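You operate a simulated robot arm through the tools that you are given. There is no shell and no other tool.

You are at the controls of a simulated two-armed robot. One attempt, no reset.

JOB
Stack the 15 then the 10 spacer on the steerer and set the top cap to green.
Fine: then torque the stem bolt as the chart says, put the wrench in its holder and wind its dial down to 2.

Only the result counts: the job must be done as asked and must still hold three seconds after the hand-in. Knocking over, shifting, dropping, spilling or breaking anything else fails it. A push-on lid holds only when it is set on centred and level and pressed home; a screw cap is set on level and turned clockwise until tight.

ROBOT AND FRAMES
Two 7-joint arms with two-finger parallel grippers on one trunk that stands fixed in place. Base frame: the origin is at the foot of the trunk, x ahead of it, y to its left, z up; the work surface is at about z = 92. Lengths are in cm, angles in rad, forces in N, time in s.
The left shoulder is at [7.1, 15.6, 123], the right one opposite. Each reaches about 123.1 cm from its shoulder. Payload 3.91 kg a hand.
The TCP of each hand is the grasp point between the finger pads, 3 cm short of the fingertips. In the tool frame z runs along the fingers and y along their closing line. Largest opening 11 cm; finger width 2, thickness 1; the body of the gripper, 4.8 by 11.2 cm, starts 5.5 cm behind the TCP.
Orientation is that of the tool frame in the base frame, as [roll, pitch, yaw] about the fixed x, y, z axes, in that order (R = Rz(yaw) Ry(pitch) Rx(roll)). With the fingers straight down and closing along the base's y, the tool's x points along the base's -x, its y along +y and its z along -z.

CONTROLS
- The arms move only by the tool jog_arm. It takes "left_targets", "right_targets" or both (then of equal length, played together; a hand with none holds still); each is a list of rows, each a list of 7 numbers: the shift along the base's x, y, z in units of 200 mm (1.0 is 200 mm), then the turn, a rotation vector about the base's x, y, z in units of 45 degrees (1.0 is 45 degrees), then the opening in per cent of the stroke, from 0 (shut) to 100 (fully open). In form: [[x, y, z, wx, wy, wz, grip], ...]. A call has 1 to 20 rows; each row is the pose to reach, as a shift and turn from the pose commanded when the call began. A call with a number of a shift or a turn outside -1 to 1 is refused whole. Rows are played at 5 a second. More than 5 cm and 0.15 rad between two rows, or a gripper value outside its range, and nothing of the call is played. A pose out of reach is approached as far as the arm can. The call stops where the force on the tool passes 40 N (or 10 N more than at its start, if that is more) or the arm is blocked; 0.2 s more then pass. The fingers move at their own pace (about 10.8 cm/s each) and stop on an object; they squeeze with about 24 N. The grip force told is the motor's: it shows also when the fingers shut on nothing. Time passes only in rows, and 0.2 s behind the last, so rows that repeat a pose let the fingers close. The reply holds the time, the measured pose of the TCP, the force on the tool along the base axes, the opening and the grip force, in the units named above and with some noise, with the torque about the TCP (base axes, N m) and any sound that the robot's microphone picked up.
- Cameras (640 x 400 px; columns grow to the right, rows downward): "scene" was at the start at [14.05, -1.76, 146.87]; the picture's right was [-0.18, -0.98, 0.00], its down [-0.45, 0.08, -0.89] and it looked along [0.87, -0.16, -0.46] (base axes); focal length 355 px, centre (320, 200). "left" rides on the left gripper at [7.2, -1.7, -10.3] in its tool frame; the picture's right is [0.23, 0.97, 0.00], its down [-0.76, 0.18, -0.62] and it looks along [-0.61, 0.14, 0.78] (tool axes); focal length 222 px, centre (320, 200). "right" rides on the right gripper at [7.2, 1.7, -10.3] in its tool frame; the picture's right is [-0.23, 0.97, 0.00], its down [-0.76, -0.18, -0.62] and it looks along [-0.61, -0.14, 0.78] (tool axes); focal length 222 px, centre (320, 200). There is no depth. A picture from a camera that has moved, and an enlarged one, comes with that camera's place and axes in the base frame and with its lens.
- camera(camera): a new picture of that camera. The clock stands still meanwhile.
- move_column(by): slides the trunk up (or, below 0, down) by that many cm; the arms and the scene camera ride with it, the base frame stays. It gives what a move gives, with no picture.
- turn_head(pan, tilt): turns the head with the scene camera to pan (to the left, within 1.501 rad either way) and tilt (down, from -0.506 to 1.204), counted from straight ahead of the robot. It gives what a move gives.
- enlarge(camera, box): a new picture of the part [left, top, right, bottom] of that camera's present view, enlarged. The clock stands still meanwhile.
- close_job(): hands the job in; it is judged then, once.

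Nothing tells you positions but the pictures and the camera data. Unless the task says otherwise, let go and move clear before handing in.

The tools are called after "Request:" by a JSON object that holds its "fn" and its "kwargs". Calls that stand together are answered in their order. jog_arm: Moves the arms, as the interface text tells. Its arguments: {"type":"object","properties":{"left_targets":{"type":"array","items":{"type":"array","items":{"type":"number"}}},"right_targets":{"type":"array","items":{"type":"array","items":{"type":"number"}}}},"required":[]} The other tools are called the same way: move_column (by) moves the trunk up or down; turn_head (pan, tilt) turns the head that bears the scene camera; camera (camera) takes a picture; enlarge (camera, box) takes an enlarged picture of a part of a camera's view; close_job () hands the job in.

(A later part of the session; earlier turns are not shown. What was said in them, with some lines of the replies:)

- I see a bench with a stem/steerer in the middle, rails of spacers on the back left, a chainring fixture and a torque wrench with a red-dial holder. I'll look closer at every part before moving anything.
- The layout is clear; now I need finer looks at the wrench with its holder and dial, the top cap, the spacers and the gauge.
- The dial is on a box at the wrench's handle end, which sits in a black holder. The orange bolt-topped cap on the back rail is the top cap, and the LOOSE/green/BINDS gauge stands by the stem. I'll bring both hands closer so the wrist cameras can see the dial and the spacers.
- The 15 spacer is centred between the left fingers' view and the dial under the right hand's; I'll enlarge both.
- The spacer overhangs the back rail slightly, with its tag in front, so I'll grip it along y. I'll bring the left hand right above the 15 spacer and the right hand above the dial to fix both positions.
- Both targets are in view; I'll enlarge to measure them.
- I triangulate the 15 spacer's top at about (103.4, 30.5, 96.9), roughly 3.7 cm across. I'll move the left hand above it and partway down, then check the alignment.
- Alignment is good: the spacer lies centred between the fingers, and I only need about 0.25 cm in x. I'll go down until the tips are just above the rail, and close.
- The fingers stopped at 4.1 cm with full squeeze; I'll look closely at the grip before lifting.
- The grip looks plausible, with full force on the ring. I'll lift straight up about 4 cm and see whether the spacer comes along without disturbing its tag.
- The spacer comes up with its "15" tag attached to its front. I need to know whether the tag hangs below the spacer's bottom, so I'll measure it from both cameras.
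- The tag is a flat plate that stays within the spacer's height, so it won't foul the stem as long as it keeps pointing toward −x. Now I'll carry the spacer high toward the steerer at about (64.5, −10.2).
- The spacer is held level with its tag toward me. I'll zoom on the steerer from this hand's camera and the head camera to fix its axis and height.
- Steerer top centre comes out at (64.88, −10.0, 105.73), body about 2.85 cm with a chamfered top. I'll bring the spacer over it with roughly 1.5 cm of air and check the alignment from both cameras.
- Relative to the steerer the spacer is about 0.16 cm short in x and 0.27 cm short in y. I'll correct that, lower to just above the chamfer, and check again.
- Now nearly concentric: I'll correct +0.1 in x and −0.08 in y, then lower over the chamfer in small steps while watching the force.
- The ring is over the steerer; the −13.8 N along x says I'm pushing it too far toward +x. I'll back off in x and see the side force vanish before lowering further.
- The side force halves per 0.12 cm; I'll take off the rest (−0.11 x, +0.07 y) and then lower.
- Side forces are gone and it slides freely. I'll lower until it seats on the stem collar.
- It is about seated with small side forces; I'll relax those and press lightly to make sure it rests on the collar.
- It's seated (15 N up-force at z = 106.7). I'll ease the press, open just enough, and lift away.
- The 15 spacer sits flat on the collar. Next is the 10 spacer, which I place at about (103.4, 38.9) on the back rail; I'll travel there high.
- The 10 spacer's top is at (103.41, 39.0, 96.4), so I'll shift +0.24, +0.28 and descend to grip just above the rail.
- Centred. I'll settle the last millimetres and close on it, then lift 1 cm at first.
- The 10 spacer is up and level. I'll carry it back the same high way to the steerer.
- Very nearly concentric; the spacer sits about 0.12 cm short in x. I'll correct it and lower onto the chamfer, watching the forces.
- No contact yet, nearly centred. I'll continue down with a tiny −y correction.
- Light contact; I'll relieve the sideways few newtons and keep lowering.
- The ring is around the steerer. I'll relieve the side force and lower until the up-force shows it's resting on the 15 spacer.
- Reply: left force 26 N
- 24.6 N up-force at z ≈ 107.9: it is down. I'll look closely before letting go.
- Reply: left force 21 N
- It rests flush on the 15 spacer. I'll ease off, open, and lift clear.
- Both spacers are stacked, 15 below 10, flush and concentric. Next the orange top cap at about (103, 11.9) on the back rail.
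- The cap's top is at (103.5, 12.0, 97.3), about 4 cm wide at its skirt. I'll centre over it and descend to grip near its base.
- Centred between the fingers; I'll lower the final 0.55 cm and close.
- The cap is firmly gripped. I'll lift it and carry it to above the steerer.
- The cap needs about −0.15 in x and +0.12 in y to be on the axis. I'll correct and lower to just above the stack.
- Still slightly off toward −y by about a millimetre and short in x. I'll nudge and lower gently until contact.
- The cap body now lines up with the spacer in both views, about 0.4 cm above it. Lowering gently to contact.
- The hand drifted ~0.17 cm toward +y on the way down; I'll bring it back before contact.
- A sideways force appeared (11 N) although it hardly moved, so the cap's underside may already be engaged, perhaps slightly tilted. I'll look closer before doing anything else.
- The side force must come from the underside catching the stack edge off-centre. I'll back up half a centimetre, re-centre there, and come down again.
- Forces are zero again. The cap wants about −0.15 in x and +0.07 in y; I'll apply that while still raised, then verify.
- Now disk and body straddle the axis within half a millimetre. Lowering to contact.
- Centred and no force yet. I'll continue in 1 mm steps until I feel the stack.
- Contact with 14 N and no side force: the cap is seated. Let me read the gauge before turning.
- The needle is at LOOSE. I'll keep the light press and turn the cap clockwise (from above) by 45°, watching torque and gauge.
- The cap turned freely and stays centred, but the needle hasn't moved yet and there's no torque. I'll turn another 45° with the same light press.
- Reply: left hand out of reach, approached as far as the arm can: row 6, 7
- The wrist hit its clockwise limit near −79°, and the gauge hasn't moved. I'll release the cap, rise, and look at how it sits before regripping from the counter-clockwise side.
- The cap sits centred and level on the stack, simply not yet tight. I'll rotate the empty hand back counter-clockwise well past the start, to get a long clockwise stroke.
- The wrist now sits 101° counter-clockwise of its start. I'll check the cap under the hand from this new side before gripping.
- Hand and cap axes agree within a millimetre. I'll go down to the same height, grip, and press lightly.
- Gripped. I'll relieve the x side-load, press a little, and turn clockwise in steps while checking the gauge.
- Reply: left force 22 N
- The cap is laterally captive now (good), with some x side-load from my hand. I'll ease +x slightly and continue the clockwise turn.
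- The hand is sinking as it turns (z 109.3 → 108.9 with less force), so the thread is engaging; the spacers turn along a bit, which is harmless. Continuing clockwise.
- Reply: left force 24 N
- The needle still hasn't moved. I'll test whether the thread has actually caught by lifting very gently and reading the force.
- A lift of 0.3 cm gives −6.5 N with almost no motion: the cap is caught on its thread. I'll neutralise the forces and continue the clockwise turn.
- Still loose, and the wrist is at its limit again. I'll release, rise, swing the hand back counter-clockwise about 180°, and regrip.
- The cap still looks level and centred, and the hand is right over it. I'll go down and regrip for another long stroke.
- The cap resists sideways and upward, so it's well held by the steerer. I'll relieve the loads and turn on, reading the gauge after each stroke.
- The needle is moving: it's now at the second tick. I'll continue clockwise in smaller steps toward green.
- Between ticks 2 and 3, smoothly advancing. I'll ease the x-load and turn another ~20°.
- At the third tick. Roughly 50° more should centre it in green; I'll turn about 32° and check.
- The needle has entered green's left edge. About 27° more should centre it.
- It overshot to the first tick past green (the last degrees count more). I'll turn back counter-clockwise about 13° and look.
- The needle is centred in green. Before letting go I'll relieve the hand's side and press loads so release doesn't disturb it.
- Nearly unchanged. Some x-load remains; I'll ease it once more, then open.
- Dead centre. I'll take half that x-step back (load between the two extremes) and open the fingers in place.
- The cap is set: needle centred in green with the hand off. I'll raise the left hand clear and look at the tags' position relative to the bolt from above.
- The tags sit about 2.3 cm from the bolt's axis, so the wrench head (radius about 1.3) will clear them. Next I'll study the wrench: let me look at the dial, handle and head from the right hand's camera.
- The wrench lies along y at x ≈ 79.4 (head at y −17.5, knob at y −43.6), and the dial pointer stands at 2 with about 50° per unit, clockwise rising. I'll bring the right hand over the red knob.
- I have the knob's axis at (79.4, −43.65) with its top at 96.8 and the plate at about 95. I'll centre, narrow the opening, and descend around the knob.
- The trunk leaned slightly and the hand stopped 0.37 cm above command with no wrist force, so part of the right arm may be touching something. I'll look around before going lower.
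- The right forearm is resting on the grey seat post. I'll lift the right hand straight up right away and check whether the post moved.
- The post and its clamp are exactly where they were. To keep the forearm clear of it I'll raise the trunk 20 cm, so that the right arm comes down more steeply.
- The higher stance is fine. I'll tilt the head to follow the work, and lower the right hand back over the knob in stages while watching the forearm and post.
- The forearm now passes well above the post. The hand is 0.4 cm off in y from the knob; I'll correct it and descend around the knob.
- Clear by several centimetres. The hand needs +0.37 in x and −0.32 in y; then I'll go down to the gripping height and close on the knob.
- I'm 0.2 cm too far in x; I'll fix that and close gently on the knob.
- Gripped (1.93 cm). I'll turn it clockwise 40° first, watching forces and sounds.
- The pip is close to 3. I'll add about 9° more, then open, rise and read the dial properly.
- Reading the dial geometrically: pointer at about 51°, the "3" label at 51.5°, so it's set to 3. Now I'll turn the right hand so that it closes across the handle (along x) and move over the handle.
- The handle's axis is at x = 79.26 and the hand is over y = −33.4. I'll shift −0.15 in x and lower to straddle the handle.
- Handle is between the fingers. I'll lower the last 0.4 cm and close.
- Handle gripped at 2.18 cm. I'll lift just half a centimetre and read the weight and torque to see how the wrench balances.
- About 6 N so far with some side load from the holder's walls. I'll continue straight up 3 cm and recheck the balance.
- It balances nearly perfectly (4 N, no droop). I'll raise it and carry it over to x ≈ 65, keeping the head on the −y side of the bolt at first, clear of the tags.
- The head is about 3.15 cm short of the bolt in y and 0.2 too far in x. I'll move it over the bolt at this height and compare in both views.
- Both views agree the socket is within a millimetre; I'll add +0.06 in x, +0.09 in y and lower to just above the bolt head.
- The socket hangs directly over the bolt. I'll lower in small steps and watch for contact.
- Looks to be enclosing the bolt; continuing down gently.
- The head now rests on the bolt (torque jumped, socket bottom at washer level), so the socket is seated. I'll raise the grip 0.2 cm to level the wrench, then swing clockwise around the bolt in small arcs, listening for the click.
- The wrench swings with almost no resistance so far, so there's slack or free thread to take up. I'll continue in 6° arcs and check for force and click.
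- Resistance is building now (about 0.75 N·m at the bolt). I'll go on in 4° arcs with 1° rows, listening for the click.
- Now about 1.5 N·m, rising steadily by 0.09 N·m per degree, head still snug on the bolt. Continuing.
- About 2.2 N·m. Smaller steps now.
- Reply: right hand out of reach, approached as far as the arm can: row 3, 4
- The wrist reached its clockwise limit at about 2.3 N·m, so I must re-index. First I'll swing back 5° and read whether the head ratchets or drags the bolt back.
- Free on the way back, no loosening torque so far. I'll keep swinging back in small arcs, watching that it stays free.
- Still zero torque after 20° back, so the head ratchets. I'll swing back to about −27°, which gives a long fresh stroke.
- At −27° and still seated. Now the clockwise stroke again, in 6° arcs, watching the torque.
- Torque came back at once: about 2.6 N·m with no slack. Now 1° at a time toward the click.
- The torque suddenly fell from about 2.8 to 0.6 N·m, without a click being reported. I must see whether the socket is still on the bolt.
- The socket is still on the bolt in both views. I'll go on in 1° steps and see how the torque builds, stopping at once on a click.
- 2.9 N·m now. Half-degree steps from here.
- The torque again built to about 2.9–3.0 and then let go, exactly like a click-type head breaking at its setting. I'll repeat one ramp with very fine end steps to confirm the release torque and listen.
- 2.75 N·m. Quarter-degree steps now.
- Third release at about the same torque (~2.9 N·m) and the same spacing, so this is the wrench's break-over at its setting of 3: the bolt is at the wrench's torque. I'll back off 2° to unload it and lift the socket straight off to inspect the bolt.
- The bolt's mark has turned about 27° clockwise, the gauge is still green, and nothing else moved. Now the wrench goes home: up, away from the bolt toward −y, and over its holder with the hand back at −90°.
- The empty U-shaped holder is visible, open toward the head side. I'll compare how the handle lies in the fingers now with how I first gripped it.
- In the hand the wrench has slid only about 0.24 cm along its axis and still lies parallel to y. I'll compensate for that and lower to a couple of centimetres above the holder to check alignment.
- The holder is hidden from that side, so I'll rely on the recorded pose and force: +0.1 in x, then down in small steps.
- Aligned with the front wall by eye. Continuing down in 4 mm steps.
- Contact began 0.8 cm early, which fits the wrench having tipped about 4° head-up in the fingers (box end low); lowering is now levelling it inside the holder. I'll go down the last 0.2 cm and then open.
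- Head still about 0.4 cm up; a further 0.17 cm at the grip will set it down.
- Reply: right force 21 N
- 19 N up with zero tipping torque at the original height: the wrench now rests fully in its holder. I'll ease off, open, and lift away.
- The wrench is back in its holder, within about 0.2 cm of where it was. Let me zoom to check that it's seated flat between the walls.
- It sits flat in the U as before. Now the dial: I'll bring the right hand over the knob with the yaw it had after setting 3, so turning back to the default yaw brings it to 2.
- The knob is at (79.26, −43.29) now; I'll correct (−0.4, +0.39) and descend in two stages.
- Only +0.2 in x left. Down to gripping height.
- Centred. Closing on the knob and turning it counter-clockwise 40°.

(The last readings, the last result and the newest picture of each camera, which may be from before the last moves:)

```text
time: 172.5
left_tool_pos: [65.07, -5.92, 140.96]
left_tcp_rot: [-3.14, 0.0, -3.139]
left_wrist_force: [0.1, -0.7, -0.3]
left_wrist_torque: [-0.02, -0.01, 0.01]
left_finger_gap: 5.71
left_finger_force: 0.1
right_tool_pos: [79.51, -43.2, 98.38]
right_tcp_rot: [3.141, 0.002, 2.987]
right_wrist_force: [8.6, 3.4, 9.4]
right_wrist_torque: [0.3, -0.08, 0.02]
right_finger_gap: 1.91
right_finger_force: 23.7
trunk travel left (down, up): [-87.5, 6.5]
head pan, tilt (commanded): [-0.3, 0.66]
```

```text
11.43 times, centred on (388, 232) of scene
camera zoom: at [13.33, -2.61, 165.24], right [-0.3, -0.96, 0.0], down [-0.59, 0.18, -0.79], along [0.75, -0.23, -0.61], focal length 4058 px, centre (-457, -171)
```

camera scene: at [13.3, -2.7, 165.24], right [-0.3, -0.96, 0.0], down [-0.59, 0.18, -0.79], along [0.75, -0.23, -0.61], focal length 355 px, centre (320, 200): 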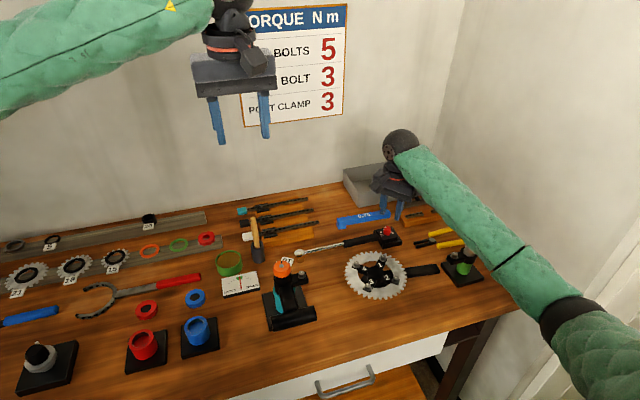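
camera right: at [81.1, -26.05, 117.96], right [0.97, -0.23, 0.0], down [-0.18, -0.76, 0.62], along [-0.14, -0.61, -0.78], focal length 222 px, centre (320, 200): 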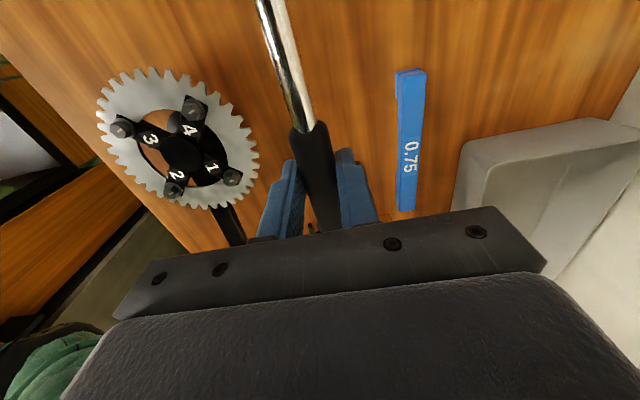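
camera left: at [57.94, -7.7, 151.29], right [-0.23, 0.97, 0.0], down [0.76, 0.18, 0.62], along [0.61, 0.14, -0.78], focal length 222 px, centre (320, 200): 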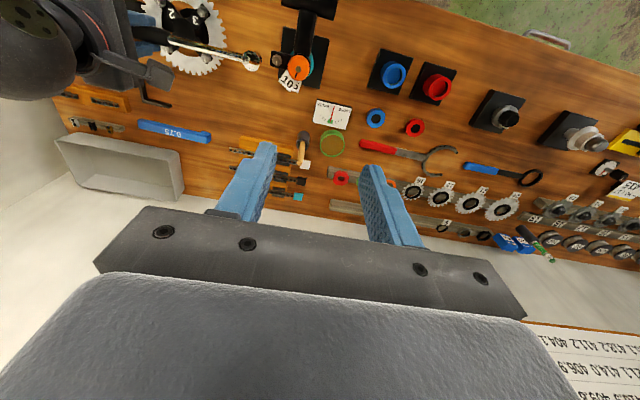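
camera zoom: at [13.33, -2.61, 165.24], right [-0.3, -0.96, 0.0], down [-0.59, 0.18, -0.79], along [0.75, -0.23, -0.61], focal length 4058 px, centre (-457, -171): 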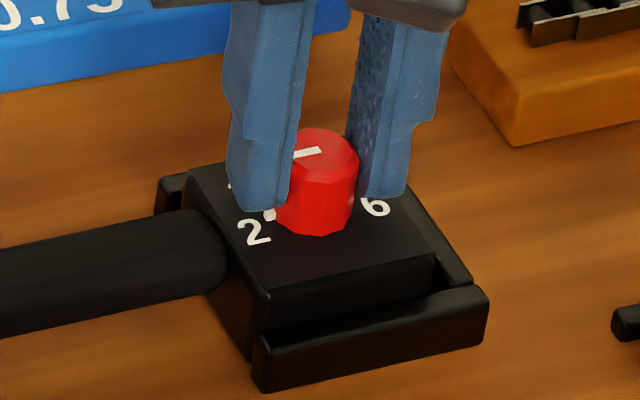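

The pip is approaching 2; there's a light press, so I'll lift 0.1 cm and finish the last 9°.

Request:
{"fn": "jog_arm", "kwargs": {"right_targets": [[-0.003, 0, 0.006, 0, 0, 0, 8], [-0.003, 0, 0.006, 0, 0, 0.1, 8], [-0.003, 0, 0.006, 0, 0, 0.2, 8], [-0.003, 0, 0.006, 0, 0, 0.2, 8]]}}

Request:
{"fn": "enlarge", "kwargs": {"camera": "scene", "box": [380, 222, 400, 238]}}

Request:
{"fn": "enlarge", "kwargs": {"camera": "right", "box": [240, 110, 400, 230]}}

```text
time: 173.5
left_tool_pos: [65.19, -5.87, 141.13]
left_tcp_rot: [-3.141, 0.0, -3.14]
left_wrist_force: [-0.7, 0.2, 0.4]
left_wrist_torque: [0.0, -0.02, -0.02]
left_finger_gap: 5.73
left_finger_force: 0.1
right_tool_pos: [79.44, -43.24, 98.6]
right_tcp_rot: [-3.141, 0.0, 3.141]
right_wrist_force: [14.8, 8.4, 3.4]
right_wrist_torque: [0.4, -0.63, -0.03]
right_finger_gap: 1.9
right_finger_force: 24.0
trunk travel left (down, up): [-87.5, 6.5]
head pan, tilt (commanded): [-0.3, 0.66]
```

```text
16.00 times, centred on (390, 230) of scene
camera zoom: at [13.46, -2.58, 165.22], right [-0.3, -0.96, 0.0], down [-0.59, 0.18, -0.79], along [0.75, -0.23, -0.61], focal length 5682 px, centre (-800, -280)
```

zoom: 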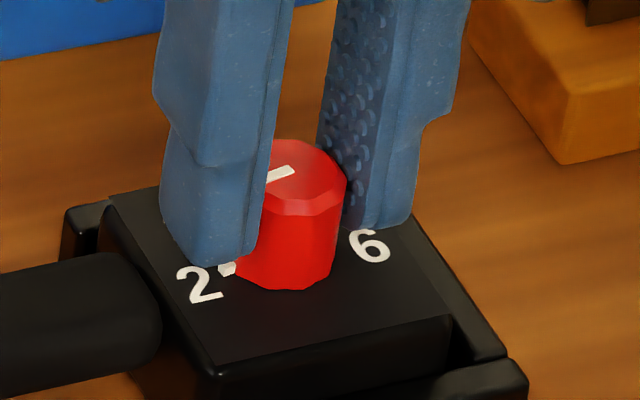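

```text
3.33 times, centred on (320, 170) of right
camera zoom: at [72.12, -41.68, 108.83], right [0.23, 0.97, 0.0], down [0.76, -0.18, 0.62], along [0.61, -0.14, -0.78], focal length 740 px, centre (320, 300)
```

zoom: 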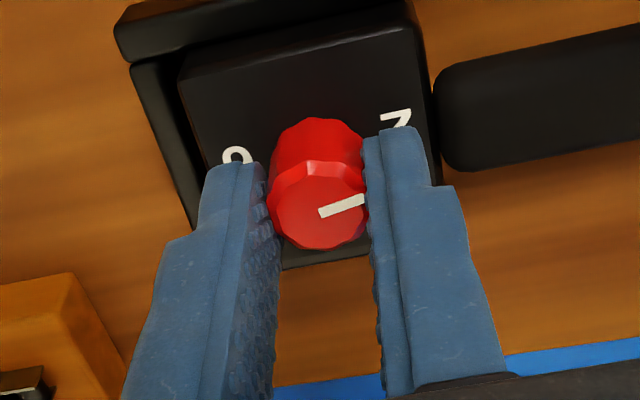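

The pip is right by 2. There's some side load; I'll relax it (+x, +y a little) before letting go.

Request:
{"fn": "jog_arm", "kwargs": {"right_targets": [[0.006, 0.004, 0, 0, 0, 0, 8], [0.006, 0.004, 0, 0, 0, 0, 8]]}}

```text
time: 174.1
left_tool_pos: [65.15, -6.03, 140.94]
left_tcp_rot: [3.141, -0.001, -3.141]
left_wrist_force: [0.0, -0.9, -0.5]
left_wrist_torque: [0.0, 0.0, 0.03]
left_finger_gap: 5.71
left_finger_force: 0.1
right_tool_pos: [79.38, -43.35, 98.4]
right_tcp_rot: [-3.141, -0.001, -3.139]
right_wrist_force: [6.8, 2.2, -1.4]
right_wrist_torque: [0.25, -0.26, 0.01]
right_finger_gap: 1.91
right_finger_force: 24.3
trunk travel left (down, up): [-87.5, 6.5]
head pan, tilt (commanded): [-0.3, 0.66]
```

Request:
{"fn": "jog_arm", "kwargs": {"right_targets": [[0.005, 0.001, 0, 0, 0, 0, 8], [0.005, 0.001, 0, 0, 0, 0, 8], [0.005, 0.001, 0, 0, 0, 0, 22], [0.005, 0.001, 0, 0, 0, 0, 29], [0.005, 0.001, 0, 0, 0, 0, 29], [0.005, 0.001, 0.06, 0, 0, 0, 29], [0.005, 0.001, 0.18, 0, 0, 0, 29], [0.005, 0.001, 0.35, 0, 0, 0, 29], [-0.1, 0.1, 0.5, 0, 0, 0, 29], [-0.2, 0.2, 0.6, 0, 0, 0, 29]]}}

Request:
{"fn": "enlarge", "kwargs": {"camera": "scene", "box": [380, 222, 400, 238]}}

Request:
{"fn": "camera", "kwargs": {"camera": "right"}}

Request:
{"fn": "enlarge", "kwargs": {"camera": "scene", "box": [290, 190, 420, 270]}}

```text
time: 176.3
left_tool_pos: [65.03, -6.14, 141.14]
left_tcp_rot: [-3.141, 0.001, -3.14]
left_wrist_force: [0.2, 0.7, 0.3]
left_wrist_torque: [-0.01, 0.0, -0.03]
left_finger_gap: 5.69
left_finger_force: 0.1
right_tool_pos: [75.45, -39.39, 110.49]
right_tcp_rot: [-3.141, 0.001, 3.141]
right_wrist_force: [0.4, 0.4, 0.2]
right_wrist_torque: [0.01, 0.0, -0.02]
right_finger_gap: 3.18
right_finger_force: 0.1
trunk travel left (down, up): [-87.5, 6.5]
head pan, tilt (commanded): [-0.3, 0.66]
```

```text
16.00 times, centred on (390, 230) of scene
camera zoom: at [13.28, -2.66, 165.24], right [-0.3, -0.96, 0.0], down [-0.59, 0.18, -0.79], along [0.75, -0.23, -0.61], focal length 5682 px, centre (-800, -280)
```

zoom: 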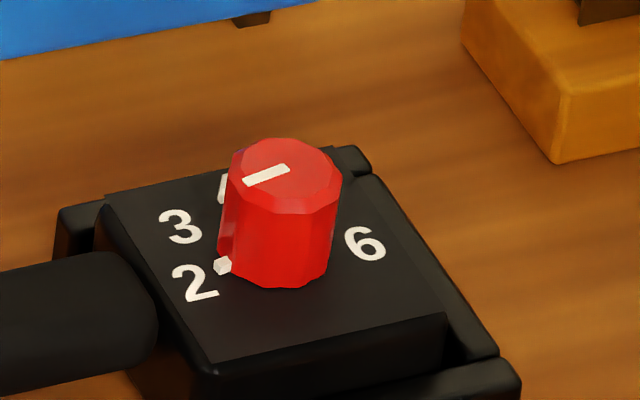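

```text
taken
camera right: at [68.11, -37.69, 120.85], right [0.23, 0.97, 0.0], down [0.76, -0.18, 0.62], along [0.61, -0.14, -0.78], focal length 222 px, centre (320, 200)
```

right: 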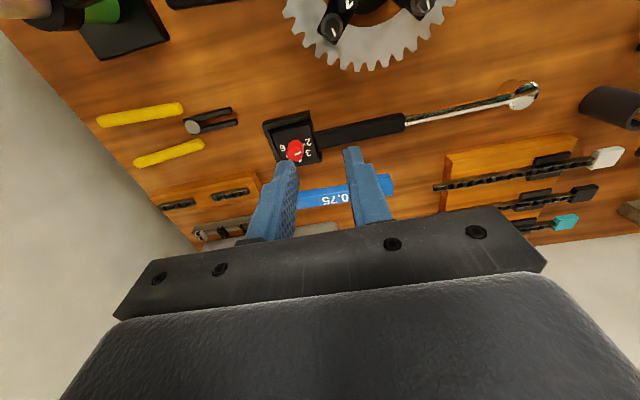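

```text
4.92 times, centred on (355, 230) of scene
camera zoom: at [13.28, -2.66, 165.24], right [-0.3, -0.96, 0.0], down [-0.59, 0.18, -0.79], along [0.75, -0.23, -0.61], focal length 1748 px, centre (148, 52)
```

zoom: 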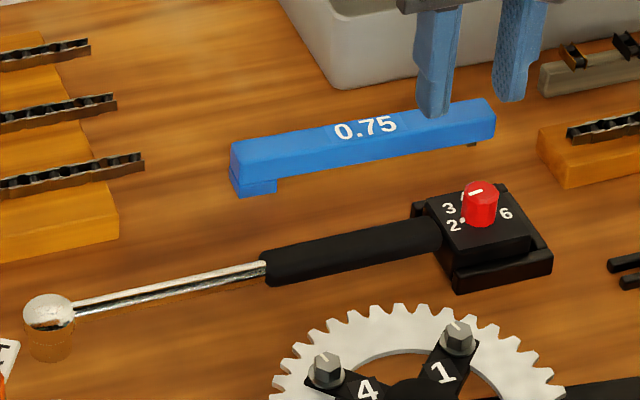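

Let me measure the dial precisely from the right hand's camera.

Request:
{"fn": "enlarge", "kwargs": {"camera": "right", "box": [260, 105, 340, 170]}}

Request:
{"fn": "enlarge", "kwargs": {"camera": "right", "box": [278, 128, 318, 168]}}

```text
6.15 times, centred on (300, 138) of right
camera zoom: at [68.11, -37.69, 120.85], right [0.23, 0.97, 0.0], down [0.76, -0.18, 0.62], along [0.61, -0.14, -0.78], focal length 1367 px, centre (443, 585)
```

zoom: 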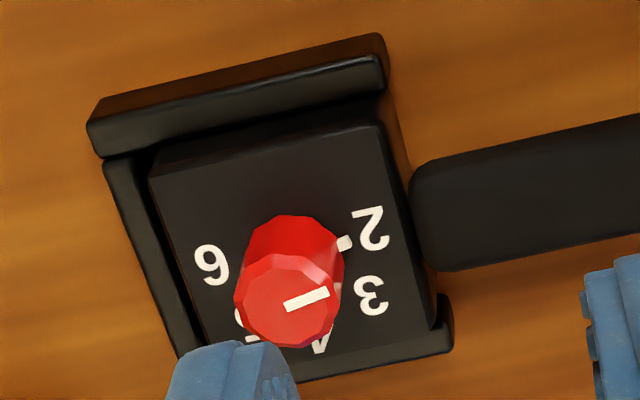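

```text
10.00 times, centred on (298, 148) of right
camera zoom: at [68.11, -37.69, 120.85], right [0.23, 0.97, 0.0], down [0.76, -0.18, 0.62], along [0.61, -0.14, -0.78], focal length 2221 px, centre (540, 720)
```

zoom: 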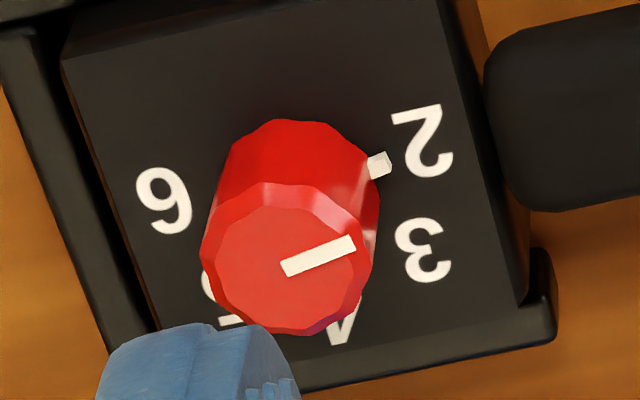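

The dial reads 2 (pointer about 99.5°, label "2" at 98.5°). I'll move the right hand up and clear, then do a last check of the gauge, stack, bolt, post and the rest.

Request:
{"fn": "jog_arm", "kwargs": {"right_targets": [[-0.1, 0, 0.2, 0, 0, 0, 40], [-0.2, 0, 0.4, 0, 0, 0, 60], [-0.35, 0, 0.55, 0, 0, 0, 60], [-0.5, 0, 0.7, 0, 0, 0, 60], [-0.6, 0, 0.85, 0, 0, 0, 60]]}}

Request:
{"fn": "camera", "kwargs": {"camera": "scene"}}

Request:
{"fn": "enlarge", "kwargs": {"camera": "scene", "box": [222, 262, 262, 302]}}

Request:
{"fn": "enlarge", "kwargs": {"camera": "scene", "box": [255, 245, 335, 335]}}

Request:
{"fn": "enlarge", "kwargs": {"camera": "scene", "box": [290, 190, 490, 300]}}

```text
time: 177.5
left_tool_pos: [65.03, -5.89, 141.01]
left_tcp_rot: [3.141, -0.001, -3.14]
left_wrist_force: [0.0, 0.0, 0.4]
left_wrist_torque: [-0.01, -0.01, 0.0]
left_finger_gap: 5.71
left_finger_force: 0.1
right_tool_pos: [62.97, -39.03, 127.28]
right_tcp_rot: [3.141, 0.0, -3.141]
right_wrist_force: [-0.2, 0.4, -0.4]
right_wrist_torque: [0.0, -0.01, 0.03]
right_finger_gap: 6.61
right_finger_force: 0.1
trunk travel left (down, up): [-87.5, 6.5]
head pan, tilt (commanded): [-0.3, 0.66]
```

```text
taken
camera scene: at [13.26, -2.63, 165.23], right [-0.3, -0.96, 0.0], down [-0.59, 0.18, -0.79], along [0.75, -0.23, -0.61], focal length 355 px, centre (320, 200)
```

scene: 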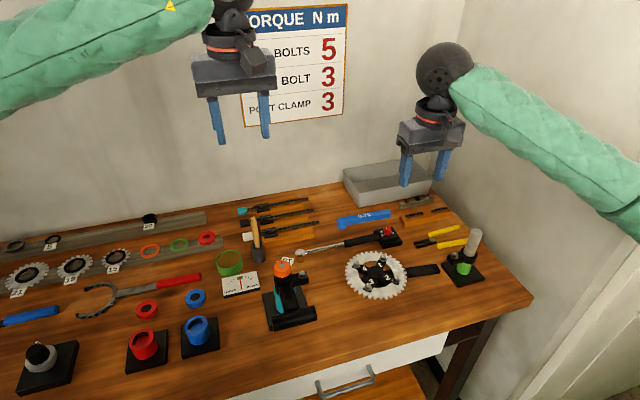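

```text
10.00 times, centred on (242, 282) of scene
camera zoom: at [13.26, -2.63, 165.23], right [-0.3, -0.96, 0.0], down [-0.59, 0.18, -0.79], along [0.75, -0.23, -0.61], focal length 3551 px, centre (1100, -620)
```

zoom: 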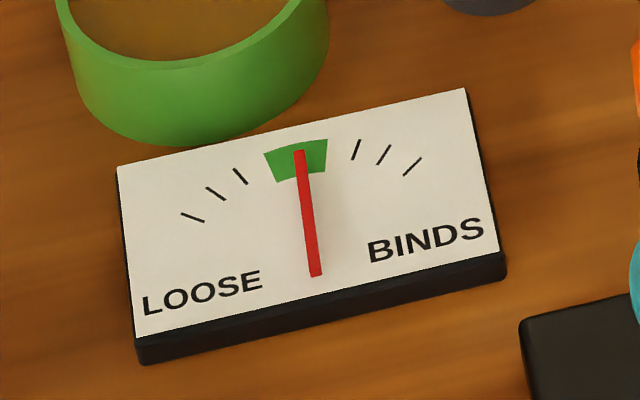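

```text
4.44 times, centred on (295, 290) of scene
camera zoom: at [13.26, -2.63, 165.23], right [-0.3, -0.96, 0.0], down [-0.59, 0.18, -0.79], along [0.75, -0.23, -0.61], focal length 1578 px, centre (431, -200)
```

zoom: 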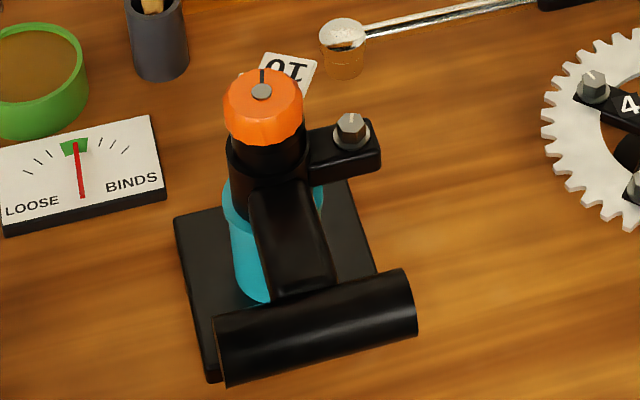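

```text
3.20 times, centred on (390, 245) of scene
camera zoom: at [13.26, -2.63, 165.23], right [-0.3, -0.96, 0.0], down [-0.59, 0.18, -0.79], along [0.75, -0.23, -0.61], focal length 1136 px, centre (96, 56)
```

zoom: 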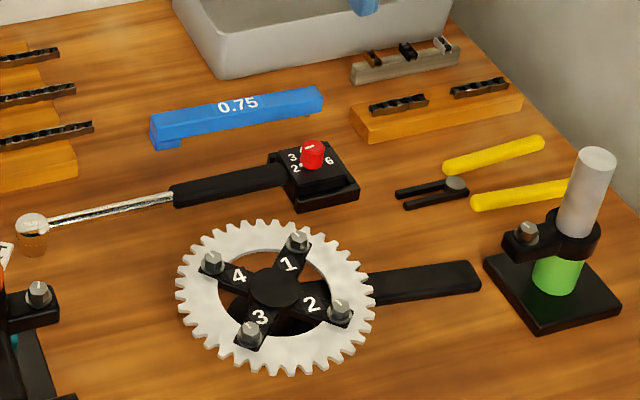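

The final check shows everything as asked:
- **Stack and cap:** the 15 then the 10 spacer are on the steerer under the cap, and the needle is centred in green.
- **Stem bolt:** it is tightened to the wrench's release at the 3 setting. I measured about 2.9–3 N·m at each of three releases; no click sound was reported.
- **Wrench:** it lies in its holder with the dial at 2.
- **Surroundings:** the post, chainring and tools are where they were, and both hands are clear.

Handing in.

Request:
{"fn": "close_job", "kwargs": {}}

```text
The job is handed in.
```

I've handed the job in, and the result hasn't come back yet. One point is uncertain: I never heard a click while tightening the stem bolt.

- **Spacers:** the 15 is on the steerer first with the 10 on top, both seated flat.
- **Top cap:** it is threaded on and turned until the gauge needle sat in the middle of green. The needle was still there at the final check.
- **Stem bolt:** I set the dial to 3 and tightened the bolt until the wrench let go. It released three times, each at roughly 2.9–3 N·m by my force readings. I took that as the wrench reaching its setting of 3, even without the sound.
- **Wrench:** it is back in its holder, seated flat, about 2–3 mm along from where it started. The dial reads 2.

While I was reaching for the dial, my right forearm briefly rested on the seat post. I lifted off at once, and the post looked exactly where it had been. I raised the trunk 20 cm after that to stay clear of it.

The spacer tags turned along with the cap and now point toward the back right. Both hands were clear at hand-in.
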